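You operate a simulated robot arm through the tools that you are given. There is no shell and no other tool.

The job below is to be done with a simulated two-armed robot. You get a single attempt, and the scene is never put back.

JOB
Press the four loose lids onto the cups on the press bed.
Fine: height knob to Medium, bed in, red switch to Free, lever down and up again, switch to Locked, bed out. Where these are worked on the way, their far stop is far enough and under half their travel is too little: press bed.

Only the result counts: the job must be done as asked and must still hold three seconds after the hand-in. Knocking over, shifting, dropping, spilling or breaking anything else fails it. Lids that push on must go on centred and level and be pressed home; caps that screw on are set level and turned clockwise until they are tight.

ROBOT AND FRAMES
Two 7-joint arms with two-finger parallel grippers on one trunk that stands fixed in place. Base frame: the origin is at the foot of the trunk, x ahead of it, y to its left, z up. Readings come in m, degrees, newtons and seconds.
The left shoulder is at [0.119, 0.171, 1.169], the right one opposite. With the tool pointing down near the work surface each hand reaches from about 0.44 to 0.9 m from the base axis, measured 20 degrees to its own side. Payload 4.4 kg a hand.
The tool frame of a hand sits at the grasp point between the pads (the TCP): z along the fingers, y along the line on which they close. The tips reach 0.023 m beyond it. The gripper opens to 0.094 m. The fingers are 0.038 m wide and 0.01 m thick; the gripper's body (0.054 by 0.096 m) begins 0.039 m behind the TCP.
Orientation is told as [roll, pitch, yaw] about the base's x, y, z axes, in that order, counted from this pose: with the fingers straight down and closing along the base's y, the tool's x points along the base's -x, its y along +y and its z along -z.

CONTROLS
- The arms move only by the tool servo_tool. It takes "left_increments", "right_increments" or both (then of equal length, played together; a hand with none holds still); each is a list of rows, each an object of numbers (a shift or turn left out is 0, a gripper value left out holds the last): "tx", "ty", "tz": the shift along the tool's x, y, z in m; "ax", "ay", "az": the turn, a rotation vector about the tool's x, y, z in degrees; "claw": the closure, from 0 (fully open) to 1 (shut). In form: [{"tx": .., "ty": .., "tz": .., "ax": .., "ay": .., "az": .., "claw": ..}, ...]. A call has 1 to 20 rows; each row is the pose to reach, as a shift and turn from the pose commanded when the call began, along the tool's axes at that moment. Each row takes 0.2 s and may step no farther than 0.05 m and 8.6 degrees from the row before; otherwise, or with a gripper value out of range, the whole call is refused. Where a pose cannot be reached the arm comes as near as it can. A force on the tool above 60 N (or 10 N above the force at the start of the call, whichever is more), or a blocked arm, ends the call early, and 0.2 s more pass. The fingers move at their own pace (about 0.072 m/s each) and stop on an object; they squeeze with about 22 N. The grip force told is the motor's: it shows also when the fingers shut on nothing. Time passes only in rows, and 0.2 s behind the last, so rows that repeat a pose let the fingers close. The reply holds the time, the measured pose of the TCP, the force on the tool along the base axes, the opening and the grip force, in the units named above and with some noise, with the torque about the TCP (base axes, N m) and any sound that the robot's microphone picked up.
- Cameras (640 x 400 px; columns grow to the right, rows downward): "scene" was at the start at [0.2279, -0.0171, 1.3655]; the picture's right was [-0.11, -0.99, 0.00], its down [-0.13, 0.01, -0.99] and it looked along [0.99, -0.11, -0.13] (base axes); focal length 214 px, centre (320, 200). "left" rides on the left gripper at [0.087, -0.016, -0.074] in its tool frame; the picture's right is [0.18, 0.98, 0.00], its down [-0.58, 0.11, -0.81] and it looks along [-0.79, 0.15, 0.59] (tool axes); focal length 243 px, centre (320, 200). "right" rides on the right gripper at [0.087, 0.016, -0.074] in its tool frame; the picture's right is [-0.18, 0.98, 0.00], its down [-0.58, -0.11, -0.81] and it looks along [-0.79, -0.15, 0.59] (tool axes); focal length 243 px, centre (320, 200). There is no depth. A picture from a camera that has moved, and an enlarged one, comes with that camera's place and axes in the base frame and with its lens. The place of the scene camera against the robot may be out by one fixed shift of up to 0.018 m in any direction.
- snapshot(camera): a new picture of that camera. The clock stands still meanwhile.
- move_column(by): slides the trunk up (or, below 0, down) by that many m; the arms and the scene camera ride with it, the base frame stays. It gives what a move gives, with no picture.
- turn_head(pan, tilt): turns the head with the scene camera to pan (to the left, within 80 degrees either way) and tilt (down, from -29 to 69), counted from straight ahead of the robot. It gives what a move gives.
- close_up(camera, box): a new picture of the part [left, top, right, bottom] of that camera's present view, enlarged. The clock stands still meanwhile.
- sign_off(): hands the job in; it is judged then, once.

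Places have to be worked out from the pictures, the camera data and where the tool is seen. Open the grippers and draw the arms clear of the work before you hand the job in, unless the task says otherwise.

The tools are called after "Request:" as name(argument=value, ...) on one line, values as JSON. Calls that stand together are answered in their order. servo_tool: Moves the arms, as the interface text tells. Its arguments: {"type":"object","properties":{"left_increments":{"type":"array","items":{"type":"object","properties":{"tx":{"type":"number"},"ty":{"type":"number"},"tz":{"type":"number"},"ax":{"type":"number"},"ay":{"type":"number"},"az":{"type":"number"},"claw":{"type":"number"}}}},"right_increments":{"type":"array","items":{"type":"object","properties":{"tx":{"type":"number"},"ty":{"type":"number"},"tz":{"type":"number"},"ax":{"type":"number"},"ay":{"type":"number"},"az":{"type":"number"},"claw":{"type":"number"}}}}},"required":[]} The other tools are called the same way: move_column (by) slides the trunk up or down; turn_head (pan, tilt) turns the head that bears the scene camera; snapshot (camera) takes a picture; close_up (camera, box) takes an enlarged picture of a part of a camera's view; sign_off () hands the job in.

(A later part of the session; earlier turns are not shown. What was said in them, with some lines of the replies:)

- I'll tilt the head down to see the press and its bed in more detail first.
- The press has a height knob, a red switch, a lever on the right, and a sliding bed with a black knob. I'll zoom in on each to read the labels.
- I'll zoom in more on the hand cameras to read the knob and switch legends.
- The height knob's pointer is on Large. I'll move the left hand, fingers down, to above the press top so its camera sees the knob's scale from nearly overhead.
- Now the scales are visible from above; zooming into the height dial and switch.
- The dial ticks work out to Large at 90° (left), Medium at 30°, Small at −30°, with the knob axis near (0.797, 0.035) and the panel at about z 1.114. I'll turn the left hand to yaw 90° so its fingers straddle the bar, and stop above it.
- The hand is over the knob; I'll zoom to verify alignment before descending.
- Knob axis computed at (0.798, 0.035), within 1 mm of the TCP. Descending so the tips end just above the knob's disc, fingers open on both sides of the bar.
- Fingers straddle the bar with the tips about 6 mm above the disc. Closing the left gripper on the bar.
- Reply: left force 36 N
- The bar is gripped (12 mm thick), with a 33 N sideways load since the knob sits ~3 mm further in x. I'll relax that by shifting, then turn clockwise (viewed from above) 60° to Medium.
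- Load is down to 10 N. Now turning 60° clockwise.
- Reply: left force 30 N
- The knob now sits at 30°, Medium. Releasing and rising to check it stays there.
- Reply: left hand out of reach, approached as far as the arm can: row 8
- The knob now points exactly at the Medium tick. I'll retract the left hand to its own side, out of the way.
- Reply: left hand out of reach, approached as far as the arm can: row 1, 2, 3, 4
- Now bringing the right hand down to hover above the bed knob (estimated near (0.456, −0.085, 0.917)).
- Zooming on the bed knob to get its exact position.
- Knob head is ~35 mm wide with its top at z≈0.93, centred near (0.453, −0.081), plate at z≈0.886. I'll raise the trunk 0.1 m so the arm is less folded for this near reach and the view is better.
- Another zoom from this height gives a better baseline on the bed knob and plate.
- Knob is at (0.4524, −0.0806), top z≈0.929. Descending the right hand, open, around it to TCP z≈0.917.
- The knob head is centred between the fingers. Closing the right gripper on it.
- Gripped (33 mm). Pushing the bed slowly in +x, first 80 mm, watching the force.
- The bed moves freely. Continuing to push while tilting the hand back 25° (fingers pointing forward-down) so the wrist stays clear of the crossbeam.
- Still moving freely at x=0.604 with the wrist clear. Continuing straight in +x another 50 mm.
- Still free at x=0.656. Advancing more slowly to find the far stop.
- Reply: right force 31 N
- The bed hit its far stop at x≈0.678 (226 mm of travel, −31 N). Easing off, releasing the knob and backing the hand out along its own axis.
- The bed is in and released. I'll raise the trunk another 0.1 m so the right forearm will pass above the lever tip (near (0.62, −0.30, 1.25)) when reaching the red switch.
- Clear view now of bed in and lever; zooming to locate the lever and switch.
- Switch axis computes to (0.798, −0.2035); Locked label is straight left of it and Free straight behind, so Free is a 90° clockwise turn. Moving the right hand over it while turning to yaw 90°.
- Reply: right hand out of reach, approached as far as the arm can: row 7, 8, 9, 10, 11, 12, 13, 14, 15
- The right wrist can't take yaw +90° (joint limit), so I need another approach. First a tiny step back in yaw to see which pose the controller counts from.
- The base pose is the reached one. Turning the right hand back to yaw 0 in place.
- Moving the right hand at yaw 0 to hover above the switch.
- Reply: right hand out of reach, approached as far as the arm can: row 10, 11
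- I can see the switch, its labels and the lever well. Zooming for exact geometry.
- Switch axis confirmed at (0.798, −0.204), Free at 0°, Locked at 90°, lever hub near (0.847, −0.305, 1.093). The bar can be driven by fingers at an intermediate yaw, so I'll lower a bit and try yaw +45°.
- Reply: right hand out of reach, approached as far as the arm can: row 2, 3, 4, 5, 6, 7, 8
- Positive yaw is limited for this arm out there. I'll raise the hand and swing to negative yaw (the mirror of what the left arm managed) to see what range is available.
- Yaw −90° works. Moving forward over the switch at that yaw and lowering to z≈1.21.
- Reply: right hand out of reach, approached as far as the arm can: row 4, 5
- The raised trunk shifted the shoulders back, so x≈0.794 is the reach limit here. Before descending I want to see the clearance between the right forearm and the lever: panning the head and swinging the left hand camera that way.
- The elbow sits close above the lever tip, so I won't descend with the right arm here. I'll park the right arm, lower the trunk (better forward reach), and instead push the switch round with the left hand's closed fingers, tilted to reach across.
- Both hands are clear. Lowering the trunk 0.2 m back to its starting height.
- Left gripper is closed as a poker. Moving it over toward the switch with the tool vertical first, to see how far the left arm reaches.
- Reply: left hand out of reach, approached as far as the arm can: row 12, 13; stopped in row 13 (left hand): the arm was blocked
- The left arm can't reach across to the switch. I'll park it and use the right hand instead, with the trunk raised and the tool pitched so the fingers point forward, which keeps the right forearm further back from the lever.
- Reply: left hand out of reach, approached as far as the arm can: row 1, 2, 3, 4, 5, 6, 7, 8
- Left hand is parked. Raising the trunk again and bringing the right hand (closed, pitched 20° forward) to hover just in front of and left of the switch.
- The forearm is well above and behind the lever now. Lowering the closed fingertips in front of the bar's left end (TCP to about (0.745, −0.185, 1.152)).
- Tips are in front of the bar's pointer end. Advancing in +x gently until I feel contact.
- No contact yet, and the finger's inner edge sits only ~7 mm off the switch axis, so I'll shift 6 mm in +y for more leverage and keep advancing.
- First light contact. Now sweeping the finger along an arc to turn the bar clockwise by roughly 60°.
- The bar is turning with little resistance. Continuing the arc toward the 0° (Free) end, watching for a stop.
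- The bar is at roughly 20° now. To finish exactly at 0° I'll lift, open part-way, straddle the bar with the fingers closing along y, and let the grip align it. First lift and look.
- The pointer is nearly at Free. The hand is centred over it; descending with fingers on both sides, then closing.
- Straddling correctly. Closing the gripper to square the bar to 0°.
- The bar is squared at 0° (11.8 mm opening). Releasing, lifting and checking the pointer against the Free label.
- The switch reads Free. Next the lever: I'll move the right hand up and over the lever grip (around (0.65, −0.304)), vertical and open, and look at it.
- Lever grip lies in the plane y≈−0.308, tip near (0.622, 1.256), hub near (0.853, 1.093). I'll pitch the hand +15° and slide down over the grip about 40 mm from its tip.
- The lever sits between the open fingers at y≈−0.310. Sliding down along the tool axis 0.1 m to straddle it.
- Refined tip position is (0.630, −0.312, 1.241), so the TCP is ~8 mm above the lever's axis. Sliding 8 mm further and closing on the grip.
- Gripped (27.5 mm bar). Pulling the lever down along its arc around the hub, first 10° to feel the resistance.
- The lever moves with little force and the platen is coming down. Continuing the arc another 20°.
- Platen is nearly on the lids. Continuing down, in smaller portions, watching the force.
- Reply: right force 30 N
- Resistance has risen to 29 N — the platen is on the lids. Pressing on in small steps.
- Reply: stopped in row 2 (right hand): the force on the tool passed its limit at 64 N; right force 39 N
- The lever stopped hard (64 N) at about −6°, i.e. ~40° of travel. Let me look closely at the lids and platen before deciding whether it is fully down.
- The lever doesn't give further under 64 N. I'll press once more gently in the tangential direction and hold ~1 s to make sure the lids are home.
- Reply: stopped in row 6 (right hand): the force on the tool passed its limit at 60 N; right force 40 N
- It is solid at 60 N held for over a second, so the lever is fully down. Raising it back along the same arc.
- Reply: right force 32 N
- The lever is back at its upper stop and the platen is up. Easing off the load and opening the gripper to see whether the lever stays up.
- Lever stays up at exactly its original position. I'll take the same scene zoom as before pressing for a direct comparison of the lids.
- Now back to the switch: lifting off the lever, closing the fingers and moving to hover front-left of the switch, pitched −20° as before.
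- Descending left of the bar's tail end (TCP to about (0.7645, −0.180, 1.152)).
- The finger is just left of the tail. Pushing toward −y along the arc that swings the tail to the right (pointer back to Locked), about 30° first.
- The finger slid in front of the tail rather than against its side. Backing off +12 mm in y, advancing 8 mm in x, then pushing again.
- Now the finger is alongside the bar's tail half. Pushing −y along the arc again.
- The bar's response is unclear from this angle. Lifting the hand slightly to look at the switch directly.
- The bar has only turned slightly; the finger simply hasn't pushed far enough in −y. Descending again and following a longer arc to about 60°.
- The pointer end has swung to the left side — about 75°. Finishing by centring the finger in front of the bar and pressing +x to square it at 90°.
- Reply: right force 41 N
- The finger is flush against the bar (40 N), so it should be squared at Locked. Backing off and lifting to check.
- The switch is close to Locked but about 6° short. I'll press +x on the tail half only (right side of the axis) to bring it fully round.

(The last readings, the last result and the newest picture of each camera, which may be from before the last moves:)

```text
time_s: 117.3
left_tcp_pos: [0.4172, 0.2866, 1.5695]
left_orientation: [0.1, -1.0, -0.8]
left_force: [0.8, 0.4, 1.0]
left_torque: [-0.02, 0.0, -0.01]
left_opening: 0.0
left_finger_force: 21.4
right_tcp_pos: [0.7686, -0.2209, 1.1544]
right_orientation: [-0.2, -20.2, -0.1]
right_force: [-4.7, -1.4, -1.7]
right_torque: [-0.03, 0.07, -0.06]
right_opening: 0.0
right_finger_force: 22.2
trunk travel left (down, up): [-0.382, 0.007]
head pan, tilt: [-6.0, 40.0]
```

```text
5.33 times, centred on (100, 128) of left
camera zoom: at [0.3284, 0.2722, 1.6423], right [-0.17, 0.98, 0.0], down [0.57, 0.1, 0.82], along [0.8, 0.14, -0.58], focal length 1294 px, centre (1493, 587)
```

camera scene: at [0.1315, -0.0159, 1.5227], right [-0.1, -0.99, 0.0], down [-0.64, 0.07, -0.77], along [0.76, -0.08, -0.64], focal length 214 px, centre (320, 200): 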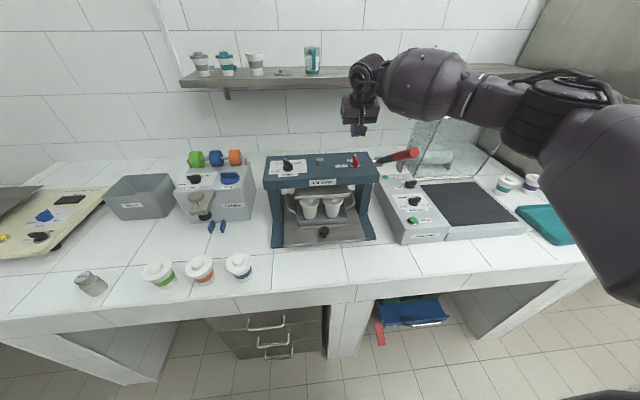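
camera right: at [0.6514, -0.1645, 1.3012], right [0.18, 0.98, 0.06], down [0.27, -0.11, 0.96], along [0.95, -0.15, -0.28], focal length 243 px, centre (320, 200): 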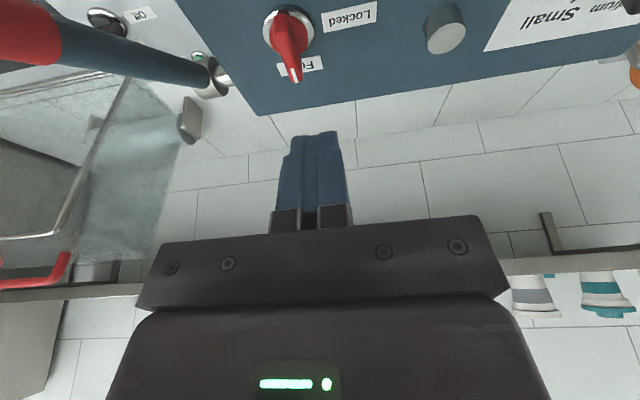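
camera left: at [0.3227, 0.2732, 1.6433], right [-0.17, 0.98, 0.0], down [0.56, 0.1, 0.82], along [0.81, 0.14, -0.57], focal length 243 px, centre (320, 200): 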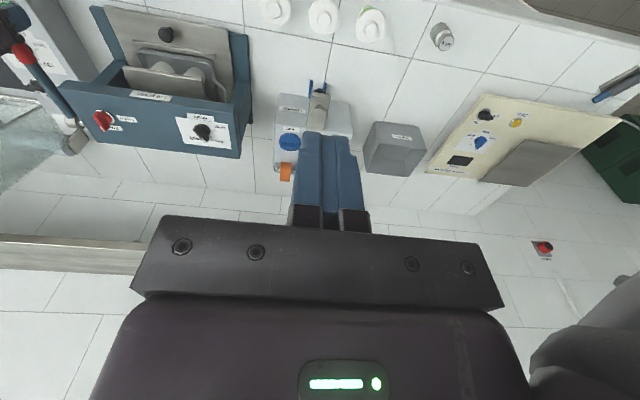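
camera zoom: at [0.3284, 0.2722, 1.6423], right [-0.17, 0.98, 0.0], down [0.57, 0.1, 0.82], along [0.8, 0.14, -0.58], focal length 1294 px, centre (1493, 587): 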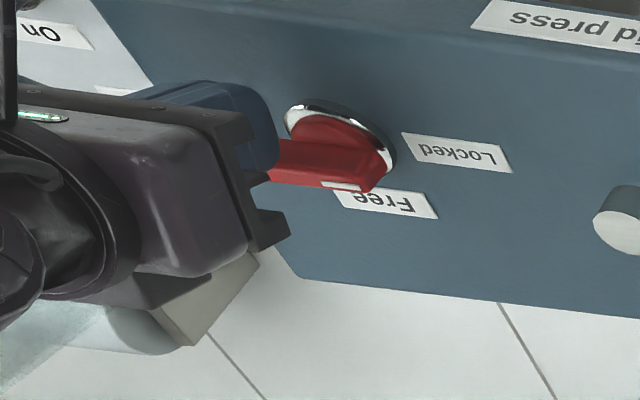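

Nearly parallel to the Locked label now; pressing 2 mm more to feel whether there is a stop.

Request:
servo_tool(right_increments=[{"tx": -0.0009, "tz": 0.0003, "claw": 1}, {"tx": -0.0019, "tz": 0.0007, "claw": 1}, {"tx": -0.0019, "tz": 0.0007, "claw": 1}])

Request:
close_up(camera="right", box=[180, 80, 420, 230])

```text
time_s: 118.1
left_tcp_pos: [0.4158, 0.2867, 1.5693]
left_orientation: [0.1, -1.0, -0.7]
left_force: [0.0, 0.8, -0.4]
left_torque: [-0.02, 0.0, -0.01]
left_opening: 0.0001
left_finger_force: 21.4
right_tcp_pos: [0.7685, -0.2203, 1.1534]
right_orientation: [-0.2, -20.0, 0.0]
right_force: [-15.9, -1.3, -2.4]
right_torque: [0.02, 0.27, -0.05]
right_opening: 0.0002
right_finger_force: 21.8
trunk travel left (down, up): [-0.382, 0.007]
head pan, tilt: [-6.0, 40.0]
```

```text
2.67 times, centred on (300, 155) of right
camera zoom: at [0.6613, -0.2046, 1.193], right [0.17, 0.98, 0.06], down [0.27, -0.11, 0.96], along [0.95, -0.15, -0.28], focal length 647 px, centre (373, 320)
```

zoom: 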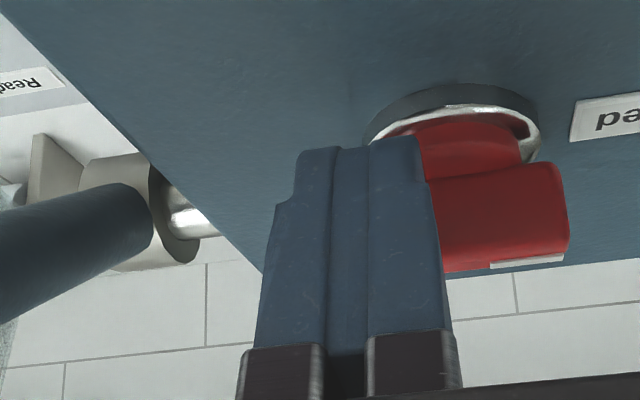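

Force rose to 16 N with no further motion — the switch is at its Locked stop. Backing off and lifting to verify.

Request:
servo_tool(right_increments=[{"tx": 0.006, "tz": -0.0022, "claw": 1}, {"tx": 0.012, "tz": -0.0044, "claw": 1}, {"tx": 0.006, "ty": 0.005, "tz": -0.025, "claw": 1}, {"tx": -0.006, "ty": 0.012, "tz": -0.065, "claw": 1}, {"tx": -0.018, "ty": 0.018, "tz": -0.1, "claw": 1}, {"tx": -0.018, "ty": 0.018, "tz": -0.1, "claw": 1}])

Request:
close_up(camera="right", box=[200, 0, 440, 150])

Request:
close_up(camera="scene", box=[320, 140, 400, 190])

```text
time_s: 119.5
left_tcp_pos: [0.4173, 0.2867, 1.5698]
left_orientation: [0.0, -1.1, -0.7]
left_force: [-0.1, 0.0, 0.3]
left_torque: [0.02, 0.0, 0.0]
left_opening: 0.0
left_finger_force: 22.5
right_tcp_pos: [0.7532, -0.2031, 1.2543]
right_orientation: [-0.2, -19.9, -0.1]
right_force: [0.2, 0.0, 0.1]
right_torque: [0.01, 0.0, 0.03]
right_opening: 0.0
right_finger_force: 22.0
trunk travel left (down, up): [-0.382, 0.007]
head pan, tilt: [-6.0, 40.0]
```

```text
2.67 times, centred on (320, 75) of right
camera zoom: at [0.6466, -0.1866, 1.2944], right [0.18, 0.98, 0.06], down [0.27, -0.11, 0.96], along [0.95, -0.15, -0.28], focal length 647 px, centre (320, 533)
```

zoom: 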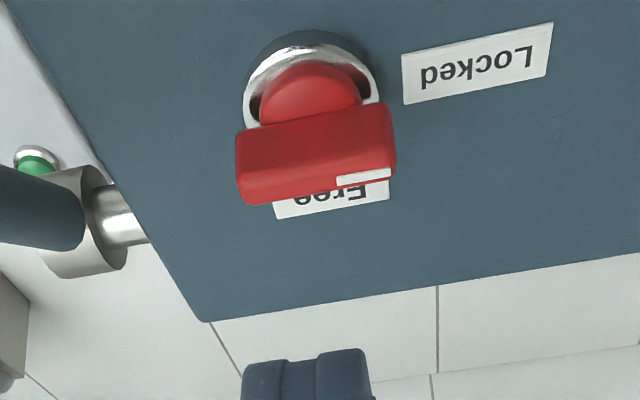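

```text
8.00 times, centred on (360, 165) of scene
camera zoom: at [0.1317, -0.0164, 1.5226], right [-0.1, -0.99, 0.0], down [-0.64, 0.07, -0.77], along [0.76, -0.08, -0.64], focal length 1716 px, centre (0, 480)
```

zoom: 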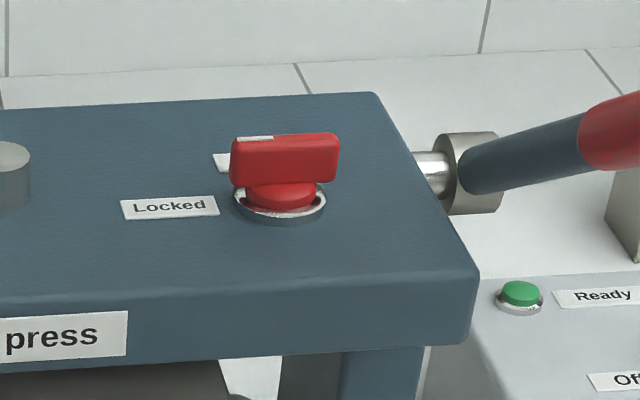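

The pointer is parallel to and at Locked. Now for the bed: moving the right hand back and up in front of the press, opened, then lowering the trunk 0.1 m.

Request:
servo_tool(right_increments=[{"tx": 0.0214, "ty": 0.01, "tz": -0.029, "claw": 1}, {"tx": 0.0492, "ty": 0.03, "tz": -0.055, "ay": -1, "claw": 1}, {"tx": 0.0787, "ty": 0.055, "tz": -0.0763, "ay": -2, "claw": 0}, {"tx": 0.1099, "ty": 0.08, "tz": -0.0929, "ay": -3, "claw": 0}, {"tx": 0.1428, "ty": 0.105, "tz": -0.1048, "ay": -4, "claw": 0}, {"tx": 0.1663, "ty": 0.122, "tz": -0.1133, "ay": -5, "claw": 0}, {"tx": 0.1663, "ty": 0.122, "tz": -0.1133, "ay": -5, "claw": 0}])

Request:
move_column(by=-0.1)

Request:
snapshot(camera="scene")

Request:
snapshot(camera="right")

```text
time_s: 121.1
left_tcp_pos: [0.4178, 0.2867, 1.5687]
left_orientation: [0.0, -1.0, -0.7]
left_force: [0.6, -0.3, 0.3]
left_torque: [0.0, 0.01, -0.01]
left_opening: 0.0001
left_finger_force: 21.6
right_tcp_pos: [0.5597, -0.0793, 1.3025]
right_orientation: [-0.2, -25.3, -0.1]
right_force: [0.0, -0.1, 0.1]
right_torque: [-0.01, 0.04, 0.02]
right_opening: 0.0939
right_finger_force: 0.0
trunk travel left (down, up): [-0.382, 0.007]
head pan, tilt: [-6.0, 40.0]
```

```text
time_s: 122.4
left_tcp_pos: [0.4163, 0.2874, 1.4696]
left_orientation: [0.1, -1.1, -0.7]
left_force: [-0.3, -0.2, 0.1]
left_torque: [-0.01, -0.03, -0.01]
left_opening: 0.0
left_finger_force: 22.7
right_tcp_pos: [0.5581, -0.079, 1.2041]
right_orientation: [-0.2, -25.1, -0.1]
right_force: [-0.2, 0.7, -0.2]
right_torque: [-0.01, -0.01, 0.0]
right_opening: 0.0938
right_finger_force: 0.0
trunk travel left (down, up): [-0.282, 0.107]
head pan, tilt: [-6.0, 40.0]
```

```text
taken
camera scene: at [0.1462, -0.0162, 1.4214], right [-0.1, -0.99, 0.0], down [-0.64, 0.07, -0.77], along [0.76, -0.08, -0.64], focal length 214 px, centre (320, 200)
```

scene: 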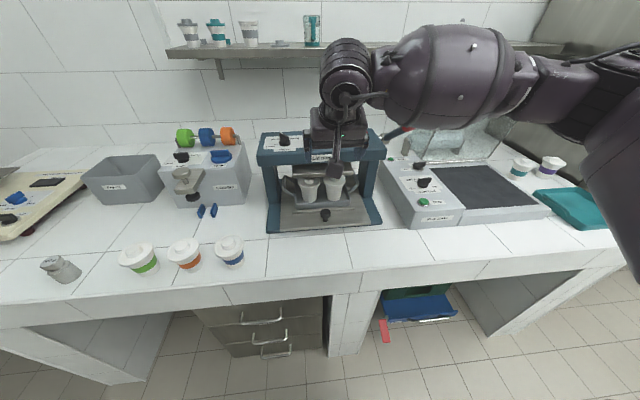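

```text
taken
camera right: at [0.4478, -0.0637, 1.2336], right [0.17, 0.98, 0.08], down [0.18, -0.11, 0.98], along [0.97, -0.15, -0.2], focal length 243 px, centre (320, 200)
```

right: 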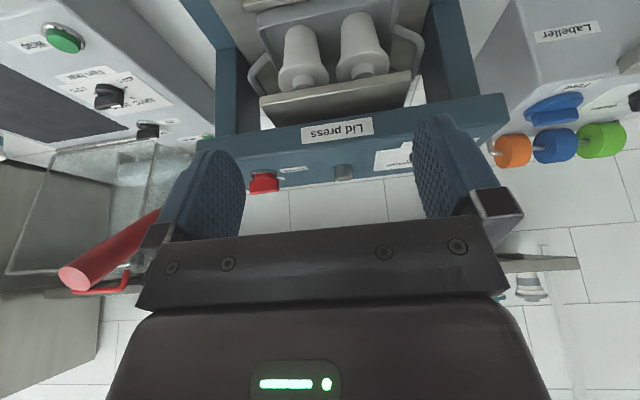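

Following the same withdrawal line back in: approaching the bed knob along the tool axis, stopping short to check alignment.

Request:
servo_tool(right_increments=[{"tx": 0.003, "ty": -0.001, "tz": 0.035, "claw": 0}, {"tx": 0.007, "ty": -0.001, "tz": 0.075, "claw": 0}, {"tx": 0.0101, "ty": -0.0015, "tz": 0.114, "claw": 0}, {"tx": 0.0101, "ty": -0.0015, "tz": 0.16, "claw": 0}, {"tx": 0.0101, "ty": -0.0015, "tz": 0.2, "claw": 0}, {"tx": 0.0101, "ty": -0.0015, "tz": 0.235, "claw": 0}, {"tx": 0.0101, "ty": -0.0015, "tz": 0.235, "claw": 0}])

Request:
snapshot(camera="right")

Request:
close_up(camera="scene", box=[240, 120, 440, 250])

```text
time_s: 124.0
left_tcp_pos: [0.4171, 0.2865, 1.4694]
left_orientation: [0.1, -1.0, -0.8]
left_force: [-0.5, -0.1, -0.1]
left_torque: [-0.04, -0.05, -0.01]
left_opening: 0.0
left_finger_force: 21.8
right_tcp_pos: [0.6491, -0.0825, 0.9856]
right_orientation: [-0.1, -25.1, 0.0]
right_force: [-0.8, 0.0, 0.1]
right_torque: [0.02, -0.01, 0.01]
right_opening: 0.094
right_finger_force: 0.0
trunk travel left (down, up): [-0.282, 0.107]
head pan, tilt: [-6.0, 40.0]
```

```text
taken
camera right: at [0.5384, -0.0665, 1.0162], right [0.17, 0.98, 0.08], down [0.18, -0.11, 0.98], along [0.97, -0.15, -0.2], focal length 243 px, centre (320, 200)
```

right: 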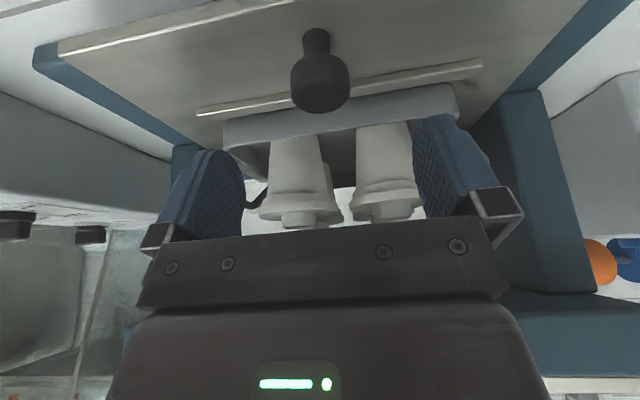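

```text
3.08 times, centred on (340, 185) of scene
camera zoom: at [0.1466, -0.0161, 1.4212], right [-0.1, -0.99, 0.0], down [-0.64, 0.07, -0.77], along [0.76, -0.08, -0.64], focal length 660 px, centre (258, 246)
```

zoom: 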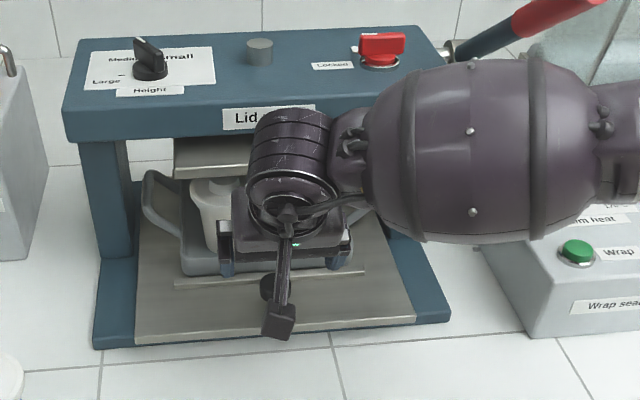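

I have a good side-on view of the lids here; zooming in to check them.

Request:
close_up(camera="right", box=[230, 110, 440, 240])

```text
3.05 times, centred on (335, 175) of right
camera zoom: at [0.5384, -0.0665, 1.0162], right [0.17, 0.98, 0.08], down [0.18, -0.11, 0.98], along [0.97, -0.15, -0.2], focal length 739 px, centre (274, 276)
```

zoom: 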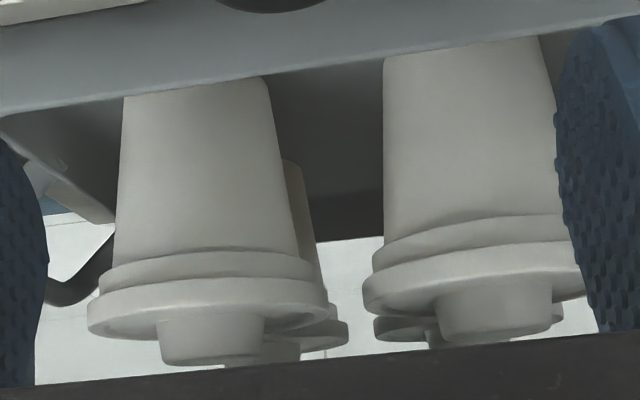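

Lids look evenly seated on all visible cups (I'll compare fully once the bed is out). The knob is on the tool's axis; advancing the last 70 mm and closing on it.

Request:
servo_tool(right_increments=[{"tz": 0.02, "claw": 0}, {"tz": 0.04, "claw": 0}, {"tz": 0.06, "claw": 0}, {"tz": 0.069, "claw": 0}, {"tz": 0.069, "claw": 0}, {"tz": 0.069, "claw": 1}, {"tz": 0.069, "claw": 1}, {"tz": 0.069, "claw": 1}, {"tz": 0.069, "claw": 1}])

Request:
snapshot(camera="right")

```text
time_s: 126.0
left_tcp_pos: [0.4169, 0.2883, 1.4684]
left_orientation: [0.1, -1.0, -0.8]
left_force: [-0.7, 0.7, 0.3]
left_torque: [0.01, 0.01, -0.01]
left_opening: 0.0002
left_finger_force: 22.1
right_tcp_pos: [0.678, -0.0791, 0.9226]
right_orientation: [-0.1, -25.0, 0.0]
right_force: [-0.2, 11.2, 0.8]
right_torque: [0.24, -0.03, -0.05]
right_opening: 0.0333
right_finger_force: 45.0
trunk travel left (down, up): [-0.282, 0.107]
head pan, tilt: [-6.0, 40.0]
```

```text
taken
camera right: at [0.5676, -0.0643, 0.9531], right [0.17, 0.98, 0.08], down [0.19, -0.11, 0.98], along [0.97, -0.15, -0.2], focal length 243 px, centre (320, 200)
```

right: 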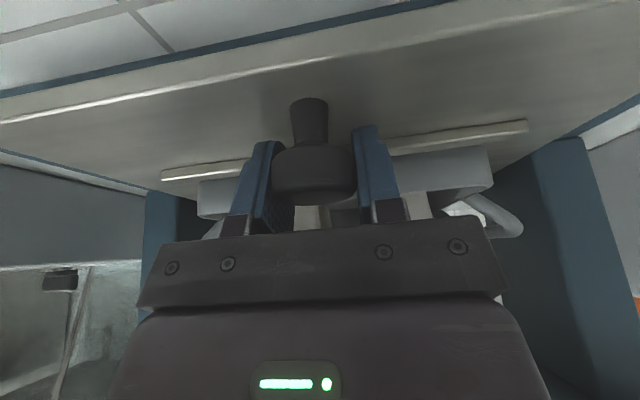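

Gripped. Pulling the bed out slowly in −x, first 75 mm at the same tilt.

Request:
servo_tool(right_increments=[{"tx": 0.0018, "ty": 0.001, "tz": -0.0008, "claw": 1}, {"tx": 0.0054, "ty": 0.001, "tz": -0.0025, "claw": 1}, {"tx": 0.0109, "ty": 0.001, "tz": -0.0051, "claw": 1}, {"tx": 0.0172, "ty": 0.001, "tz": -0.008, "claw": 1}, {"tx": 0.0236, "ty": 0.001, "tz": -0.011, "claw": 1}, {"tx": 0.0299, "ty": 0.001, "tz": -0.0139, "claw": 1}, {"tx": 0.0363, "ty": 0.001, "tz": -0.0169, "claw": 1}, {"tx": 0.0426, "ty": 0.001, "tz": -0.0199, "claw": 1}, {"tx": 0.0489, "ty": 0.001, "tz": -0.0228, "claw": 1}, {"tx": 0.0553, "ty": 0.001, "tz": -0.0258, "claw": 1}, {"tx": 0.0616, "ty": 0.001, "tz": -0.0287, "claw": 1}, {"tx": 0.0662, "ty": 0.001, "tz": -0.0308, "claw": 1}, {"tx": 0.068, "ty": 0.001, "tz": -0.0317, "claw": 1}, {"tx": 0.068, "ty": 0.001, "tz": -0.0317, "claw": 1}])

Request:
snapshot(camera="scene")

```text
time_s: 129.0
left_tcp_pos: [0.4178, 0.2889, 1.4687]
left_orientation: [-0.1, -1.0, -0.7]
left_force: [0.0, 0.1, 0.3]
left_torque: [0.0, -0.03, 0.0]
left_opening: 0.0
left_finger_force: 22.2
right_tcp_pos: [0.6052, -0.0802, 0.9221]
right_orientation: [-0.3, -25.1, 0.0]
right_force: [1.9, 17.1, 1.6]
right_torque: [0.21, -1.33, -0.35]
right_opening: 0.0332
right_finger_force: 45.2
trunk travel left (down, up): [-0.282, 0.107]
head pan, tilt: [-6.0, 40.0]
```

```text
taken
camera scene: at [0.1472, -0.0144, 1.421], right [-0.1, -0.99, 0.0], down [-0.64, 0.07, -0.77], along [0.76, -0.08, -0.64], focal length 214 px, centre (320, 200)
```

scene: 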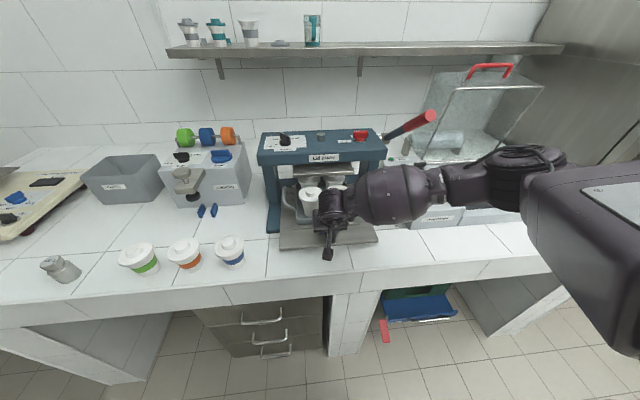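

Pulling on while un-tilting the hand back to vertical over the next 73 mm.

Request:
servo_tool(right_increments=[{"tx": 0.0018, "ty": 0.0015, "tz": -0.0008, "ay": 2, "claw": 1}, {"tx": 0.0054, "ty": 0.0015, "tz": -0.0025, "ay": 5, "claw": 1}, {"tx": 0.0109, "ty": 0.0015, "tz": -0.0051, "ay": 8, "claw": 1}, {"tx": 0.0172, "ty": 0.0015, "tz": -0.008, "ay": 11, "claw": 1}, {"tx": 0.0236, "ty": 0.0015, "tz": -0.011, "ay": 14, "claw": 1}, {"tx": 0.0299, "ty": 0.0015, "tz": -0.0139, "ay": 17, "claw": 1}, {"tx": 0.0363, "ty": 0.0015, "tz": -0.0169, "ay": 20, "claw": 1}, {"tx": 0.0426, "ty": 0.0015, "tz": -0.0199, "ay": 23, "claw": 1}, {"tx": 0.0489, "ty": 0.0015, "tz": -0.0228, "ay": 25, "claw": 1}, {"tx": 0.0553, "ty": 0.0015, "tz": -0.0258, "ay": 25, "claw": 1}, {"tx": 0.0607, "ty": 0.0015, "tz": -0.0283, "ay": 25, "claw": 1}, {"tx": 0.0643, "ty": 0.0015, "tz": -0.03, "ay": 25, "claw": 1}, {"tx": 0.0662, "ty": 0.0015, "tz": -0.0308, "ay": 25, "claw": 1}, {"tx": 0.0662, "ty": 0.0015, "tz": -0.0308, "ay": 25, "claw": 1}])

Request:
snapshot(camera="scene")

```text
time_s: 132.0
left_tcp_pos: [0.4185, 0.2863, 1.4688]
left_orientation: [0.1, -1.0, -0.7]
left_force: [0.2, 0.3, 0.0]
left_torque: [0.02, 0.0, 0.04]
left_opening: 0.0
left_finger_force: 22.1
right_tcp_pos: [0.5308, -0.0796, 0.9222]
right_orientation: [-0.2, 0.1, -0.1]
right_force: [1.5, -5.0, -13.9]
right_torque: [-0.08, 0.66, 0.04]
right_opening: 0.0335
right_finger_force: 44.9
trunk travel left (down, up): [-0.282, 0.107]
head pan, tilt: [-6.0, 40.0]
```

```text
taken
camera scene: at [0.1484, -0.0167, 1.4208], right [-0.1, -0.99, 0.0], down [-0.64, 0.07, -0.77], along [0.76, -0.08, -0.64], focal length 214 px, centre (320, 200)
```

scene: 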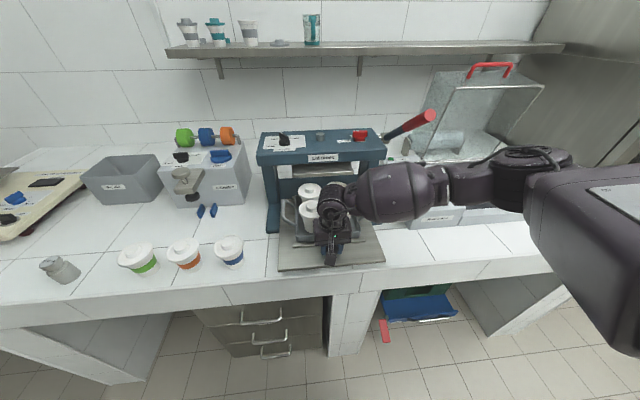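

Hand is vertical again at x=0.531. Pulling the remaining ~80 mm to the outer stop.

Request:
servo_tool(right_increments=[{"tx": 0.003, "tz": 0.001, "claw": 1}, {"tx": 0.009, "tz": 0.001, "claw": 1}, {"tx": 0.016, "tz": 0.001, "claw": 1}, {"tx": 0.023, "tz": 0.001, "claw": 1}, {"tx": 0.03, "tz": 0.001, "claw": 1}, {"tx": 0.037, "tz": 0.001, "claw": 1}, {"tx": 0.044, "tz": 0.001, "claw": 1}, {"tx": 0.051, "tz": 0.001, "claw": 1}, {"tx": 0.058, "tz": 0.001, "claw": 1}, {"tx": 0.065, "tz": 0.001, "claw": 1}, {"tx": 0.071, "tz": 0.001, "claw": 1}, {"tx": 0.076, "tz": 0.001, "claw": 1}, {"tx": 0.079, "tz": 0.001, "claw": 1}, {"tx": 0.081, "tz": 0.001, "claw": 1}, {"tx": 0.081, "tz": 0.001, "claw": 1}])

Request:
snapshot(camera="scene")

```text
time_s: 135.2
left_tcp_pos: [0.4198, 0.2855, 1.4684]
left_orientation: [0.1, -0.9, -0.7]
left_force: [-0.6, -0.1, -0.2]
left_torque: [-0.04, -0.01, 0.0]
left_opening: 0.0
left_finger_force: 22.1
right_tcp_pos: [0.4533, -0.0802, 0.9196]
right_orientation: [-0.2, -0.1, -0.2]
right_force: [31.1, -7.1, 6.3]
right_torque: [-0.01, -0.04, 0.01]
right_opening: 0.0333
right_finger_force: 44.6
trunk travel left (down, up): [-0.282, 0.107]
head pan, tilt: [-6.0, 40.0]
```

```text
taken
camera scene: at [0.1499, -0.0168, 1.4207], right [-0.1, -0.99, 0.0], down [-0.64, 0.07, -0.76], along [0.76, -0.08, -0.64], focal length 214 px, centre (320, 200)
```

scene: 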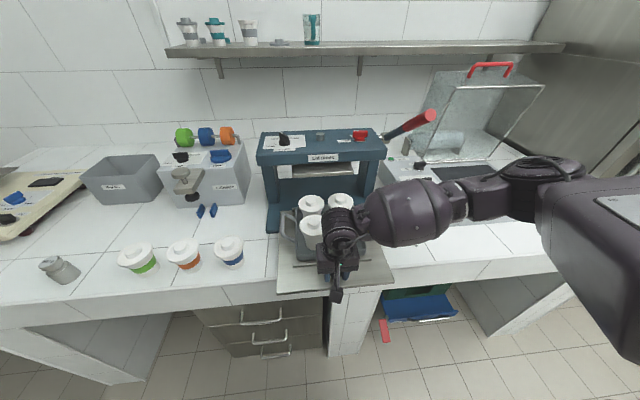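

The bed is at its outer stop (31 N). Easing off, releasing the knob and lifting straight up.

Request:
servo_tool(right_increments=[{"tx": -0.0025, "claw": 1}, {"tx": -0.0025, "claw": 0}, {"tx": -0.0025, "claw": 0}, {"tx": -0.0025, "claw": 0}, {"tx": -0.0025, "claw": 0}, {"tx": -0.0025, "tz": -0.03, "claw": 0}, {"tx": -0.0025, "tz": -0.07, "claw": 0}, {"tx": -0.0025, "tz": -0.115, "claw": 0}, {"tx": -0.0025, "tz": -0.16, "claw": 0}, {"tx": -0.0025, "tz": -0.205, "claw": 0}, {"tx": -0.0025, "tz": -0.24, "claw": 0}])

Request:
snapshot(camera="right")

Request:
snapshot(camera="scene")

```text
time_s: 137.6
left_tcp_pos: [0.4176, 0.2868, 1.4684]
left_orientation: [0.2, -1.0, -0.7]
left_force: [-0.4, -0.4, 0.0]
left_torque: [-0.02, 0.02, 0.02]
left_opening: 0.0
left_finger_force: 21.9
right_tcp_pos: [0.4518, -0.0789, 1.1629]
right_orientation: [-0.2, -0.2, -0.1]
right_force: [0.4, -0.3, -0.6]
right_torque: [-0.02, -0.01, -0.01]
right_opening: 0.0941
right_finger_force: 0.0
trunk travel left (down, up): [-0.282, 0.107]
head pan, tilt: [-6.0, 40.0]
```

```text
taken
camera right: at [0.3646, -0.0629, 1.2375], right [0.19, 0.98, 0.0], down [0.58, -0.11, 0.81], along [0.79, -0.15, -0.59], focal length 243 px, centre (320, 200)
```

right: 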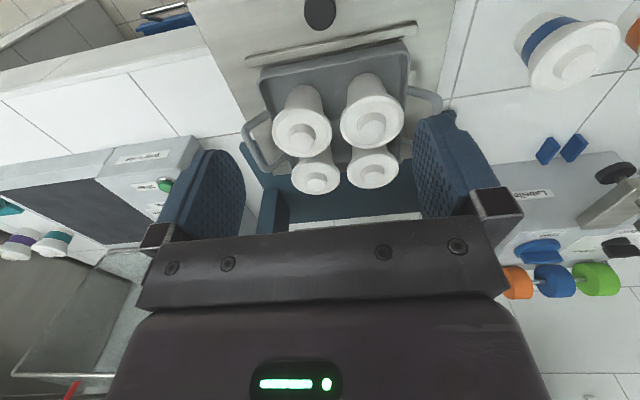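

```text
taken
camera scene: at [0.1469, -0.0159, 1.4211], right [-0.1, -0.99, 0.0], down [-0.64, 0.07, -0.77], along [0.76, -0.08, -0.64], focal length 214 px, centre (320, 200)
```

scene: 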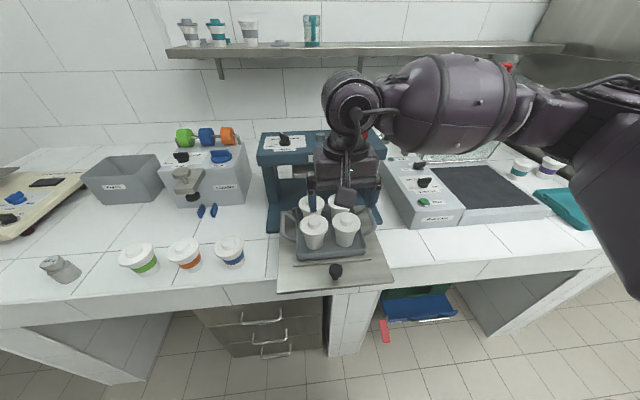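

Retracting the right arm to its starting area, opening the left gripper too, and lowering the trunk to its original height for a like-for-like comparison.

Request:
servo_tool(right_increments=[{"tx": 0.006, "ty": -0.005, "tz": -0.04}, {"tx": 0.015, "ty": -0.012, "tz": -0.08}, {"tx": 0.027, "ty": -0.024, "tz": -0.12}, {"tx": 0.04, "ty": -0.038, "tz": -0.16}, {"tx": 0.053, "ty": -0.052, "tz": -0.2}, {"tx": 0.066, "ty": -0.067, "tz": -0.24}, {"tx": 0.08, "ty": -0.082, "tz": -0.28}, {"tx": 0.094, "ty": -0.097, "tz": -0.32}, {"tx": 0.108, "ty": -0.112, "tz": -0.36}, {"tx": 0.121, "ty": -0.127, "tz": -0.4}, {"tx": 0.121, "ty": -0.127, "tz": -0.4}], left_increments=[{"claw": 0}, {"claw": 0}, {"claw": 0}, {"claw": 0}, {"claw": 0}, {"claw": 0}, {"claw": 0}, {"claw": 0}, {"claw": 0}, {"claw": 0}, {"claw": 0}])

Request:
move_column(by=-0.1)

Request:
snapshot(camera="scene")

Request:
close_up(camera="scene", box=[250, 170, 410, 310])

Request:
close_up(camera="right", box=[320, 0, 460, 90])

```text
time_s: 140.0
left_tcp_pos: [0.4193, 0.2865, 1.4682]
left_orientation: [0.0, -0.8, -0.7]
left_force: [0.3, -0.9, 0.2]
left_torque: [0.04, 0.02, 0.0]
left_opening: 0.0942
left_finger_force: 0.1
right_tcp_pos: [0.3344, -0.2036, 1.5598]
right_orientation: [-0.1, 0.1, -0.1]
right_force: [0.0, 0.9, -0.6]
right_torque: [0.0, 0.06, 0.03]
right_opening: 0.0939
right_finger_force: 0.2
trunk travel left (down, up): [-0.282, 0.107]
head pan, tilt: [-6.0, 40.0]
```

```text
time_s: 141.3
left_tcp_pos: [0.4149, 0.2873, 1.3694]
left_orientation: [0.1, -1.1, -0.7]
left_force: [-0.1, -0.3, 0.7]
left_torque: [-0.02, -0.07, 0.0]
left_opening: 0.0943
left_finger_force: 0.0
right_tcp_pos: [0.3271, -0.2026, 1.4628]
right_orientation: [-0.1, -0.4, -0.2]
right_force: [-0.3, -0.8, 0.0]
right_torque: [0.03, -0.02, 0.01]
right_opening: 0.0938
right_finger_force: 0.0
trunk travel left (down, up): [-0.182, 0.207]
head pan, tilt: [-6.0, 40.0]
```

```text
taken
camera scene: at [0.2186, -0.0161, 1.3142], right [-0.1, -0.99, 0.0], down [-0.64, 0.07, -0.77], along [0.76, -0.08, -0.64], focal length 214 px, centre (320, 200)
```

scene: 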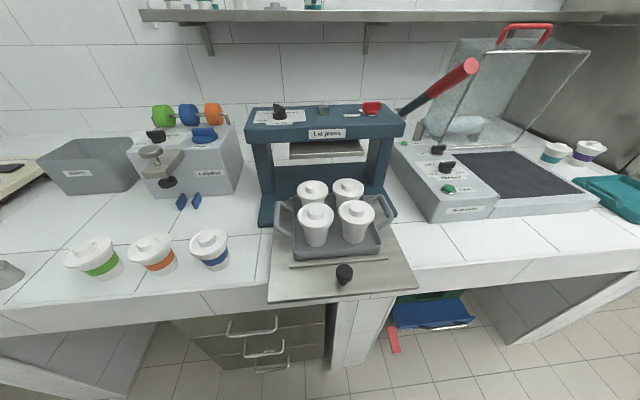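

```text
2.86 times, centred on (330, 240) of scene
camera zoom: at [0.2186, -0.0161, 1.3142], right [-0.1, -0.99, 0.0], down [-0.64, 0.07, -0.77], along [0.76, -0.08, -0.64], focal length 613 px, centre (291, 86)
```

zoom: 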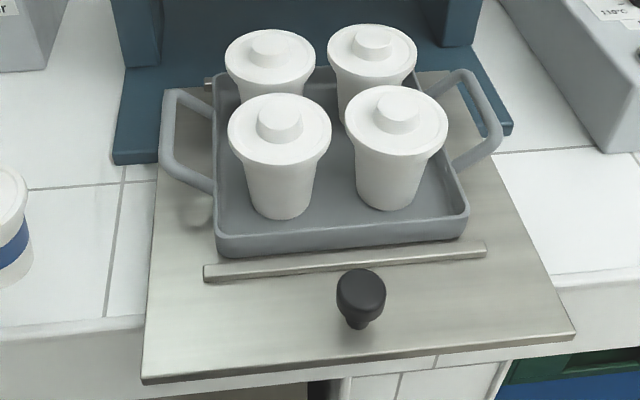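

```text
4.44 times, centred on (390, 45) of right
camera zoom: at [0.2398, -0.188, 1.5366], right [0.19, 0.98, 0.0], down [0.58, -0.11, 0.81], along [0.79, -0.15, -0.59], focal length 1078 px, centre (9, 889)
```

zoom: 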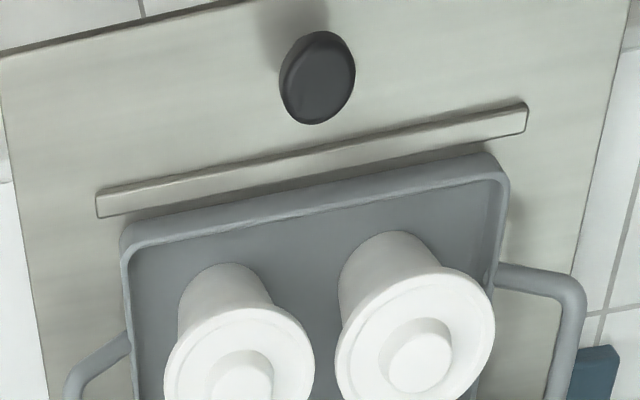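

Lids now sit a few mm lower relative to the cups than at the start. Zooming in on all four to check they're level and seated.

Request:
close_up(camera="scene", box=[290, 172, 380, 252])

Request:
close_up(camera="scene", box=[240, 90, 420, 200])

Request:
close_up(camera="right", box=[330, 40, 450, 140])

Request:
close_up(camera="left", box=[0, 0, 200, 140])

```text
5.00 times, centred on (335, 212) of scene
camera zoom: at [0.2186, -0.0161, 1.3142], right [-0.1, -0.99, 0.0], down [-0.64, 0.07, -0.77], along [0.76, -0.08, -0.64], focal length 1072 px, centre (245, 140)
```

zoom: 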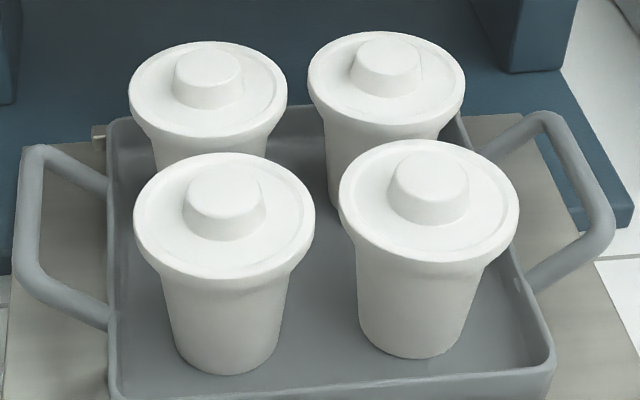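

```text
3.56 times, centred on (330, 145) of scene
camera zoom: at [0.2186, -0.0161, 1.3142], right [-0.1, -0.99, 0.0], down [-0.64, 0.07, -0.77], along [0.76, -0.08, -0.64], focal length 763 px, centre (284, 396)
```

zoom: 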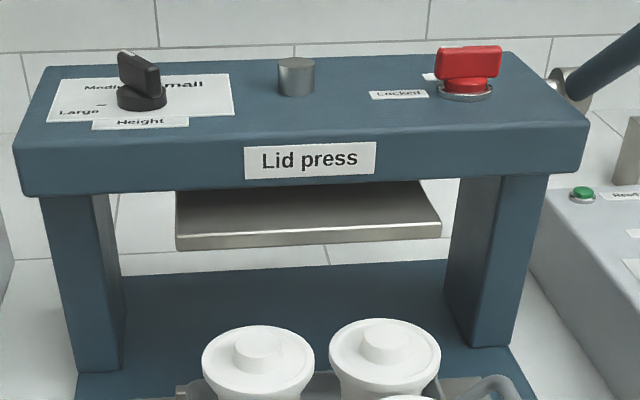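

```text
4.00 times, centred on (390, 90) of right
camera zoom: at [0.2398, -0.188, 1.5366], right [0.19, 0.98, 0.0], down [0.58, -0.11, 0.81], along [0.79, -0.15, -0.59], focal length 970 px, centre (40, 640)
```

zoom: 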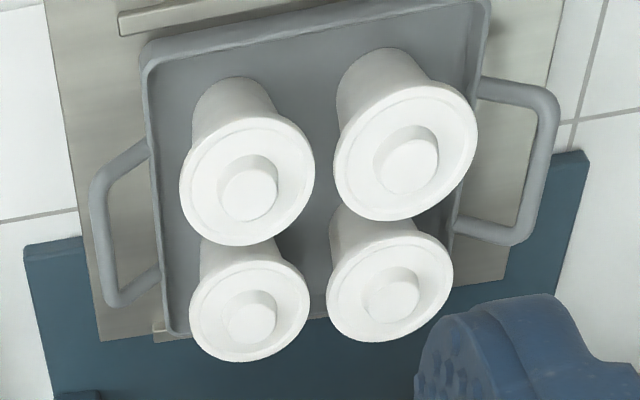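

```text
2.86 times, centred on (100, 70) of left
camera zoom: at [0.3262, 0.2724, 1.4434], right [-0.17, 0.98, 0.0], down [0.57, 0.1, 0.82], along [0.81, 0.14, -0.57], focal length 693 px, centre (949, 571)
```

zoom: 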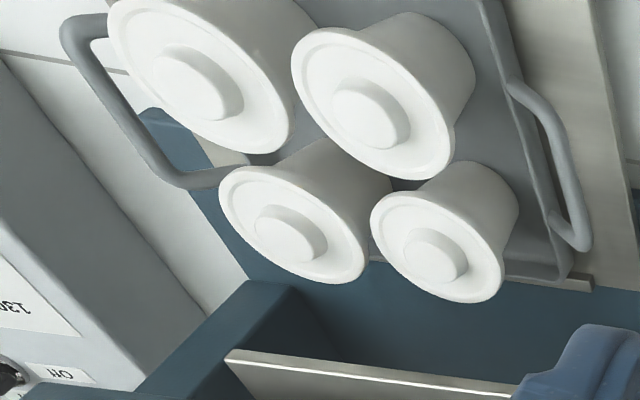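

All four look centred and level. As a reference for a fully seated lid, I'll compare with the already lidded cups on the counter.

Request:
close_up(camera="scene", box=[50, 215, 250, 285])

Request:
close_up(camera="scene", box=[295, 190, 385, 250])

```text
3.20 times, centred on (150, 250) of scene
camera zoom: at [0.2186, -0.0161, 1.3142], right [-0.1, -0.99, 0.0], down [-0.64, 0.07, -0.77], along [0.76, -0.08, -0.64], focal length 686 px, centre (864, 40)
```

zoom: 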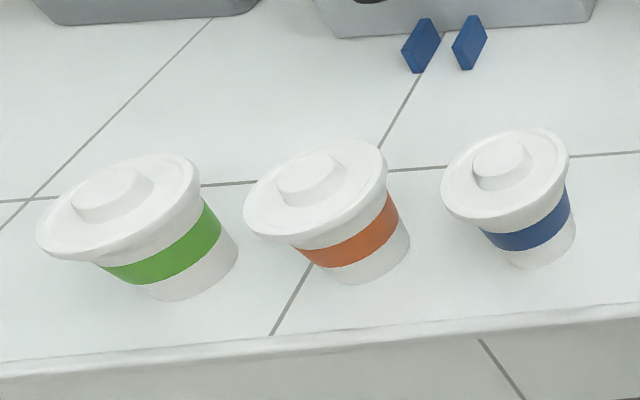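

```text
6.67 times, centred on (340, 220) of scene
camera zoom: at [0.2186, -0.0161, 1.3142], right [-0.1, -0.99, 0.0], down [-0.64, 0.07, -0.77], along [0.76, -0.08, -0.64], focal length 1430 px, centre (187, 67)
```

zoom: 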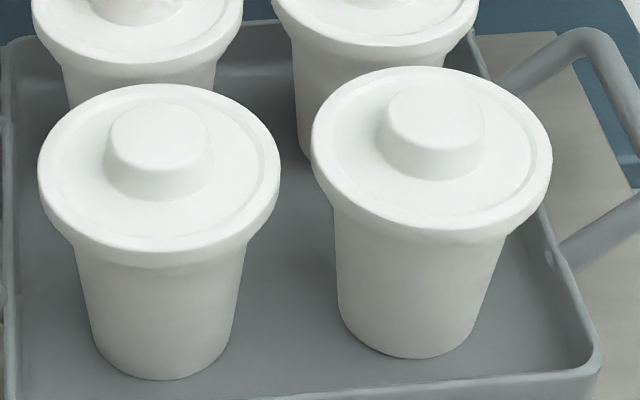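

Everything checks out: the four lids sit flush, centred and level, and the height knob is on Medium. The switch is on Locked, the lever is up and the bed is out. Both grippers are open and the arms are clear, so I'm handing in.

Request:
sign_off()

```text
The job is handed in.
```

The four lids are pressed onto the cups on the press bed, and the job is handed in. The pictures show all four lids centred and level, sitting a few millimetres lower than at the start. I judged "pressed home" from those pictures and from the lever stopping hard; there was no direct reading of lid depth.

| Step | Result |
|---|---|
| Height knob | Set to Medium; still there at the end. |
| Bed in | Pushed to its far stop, 226 mm of travel. |
| Red switch to Free | Pointer squared on the Free label. |
| Lever down and up | Moved about 40° until it would give no further at 60 N, held there over a second, then returned to its upper stop. |
| Red switch to Locked | Pushed to its end stop. |
| Bed out | Pulled back to its outer stop. |

I saw nothing else knocked, shifted or spilled. Both grippers are open and the arms are clear of the work.
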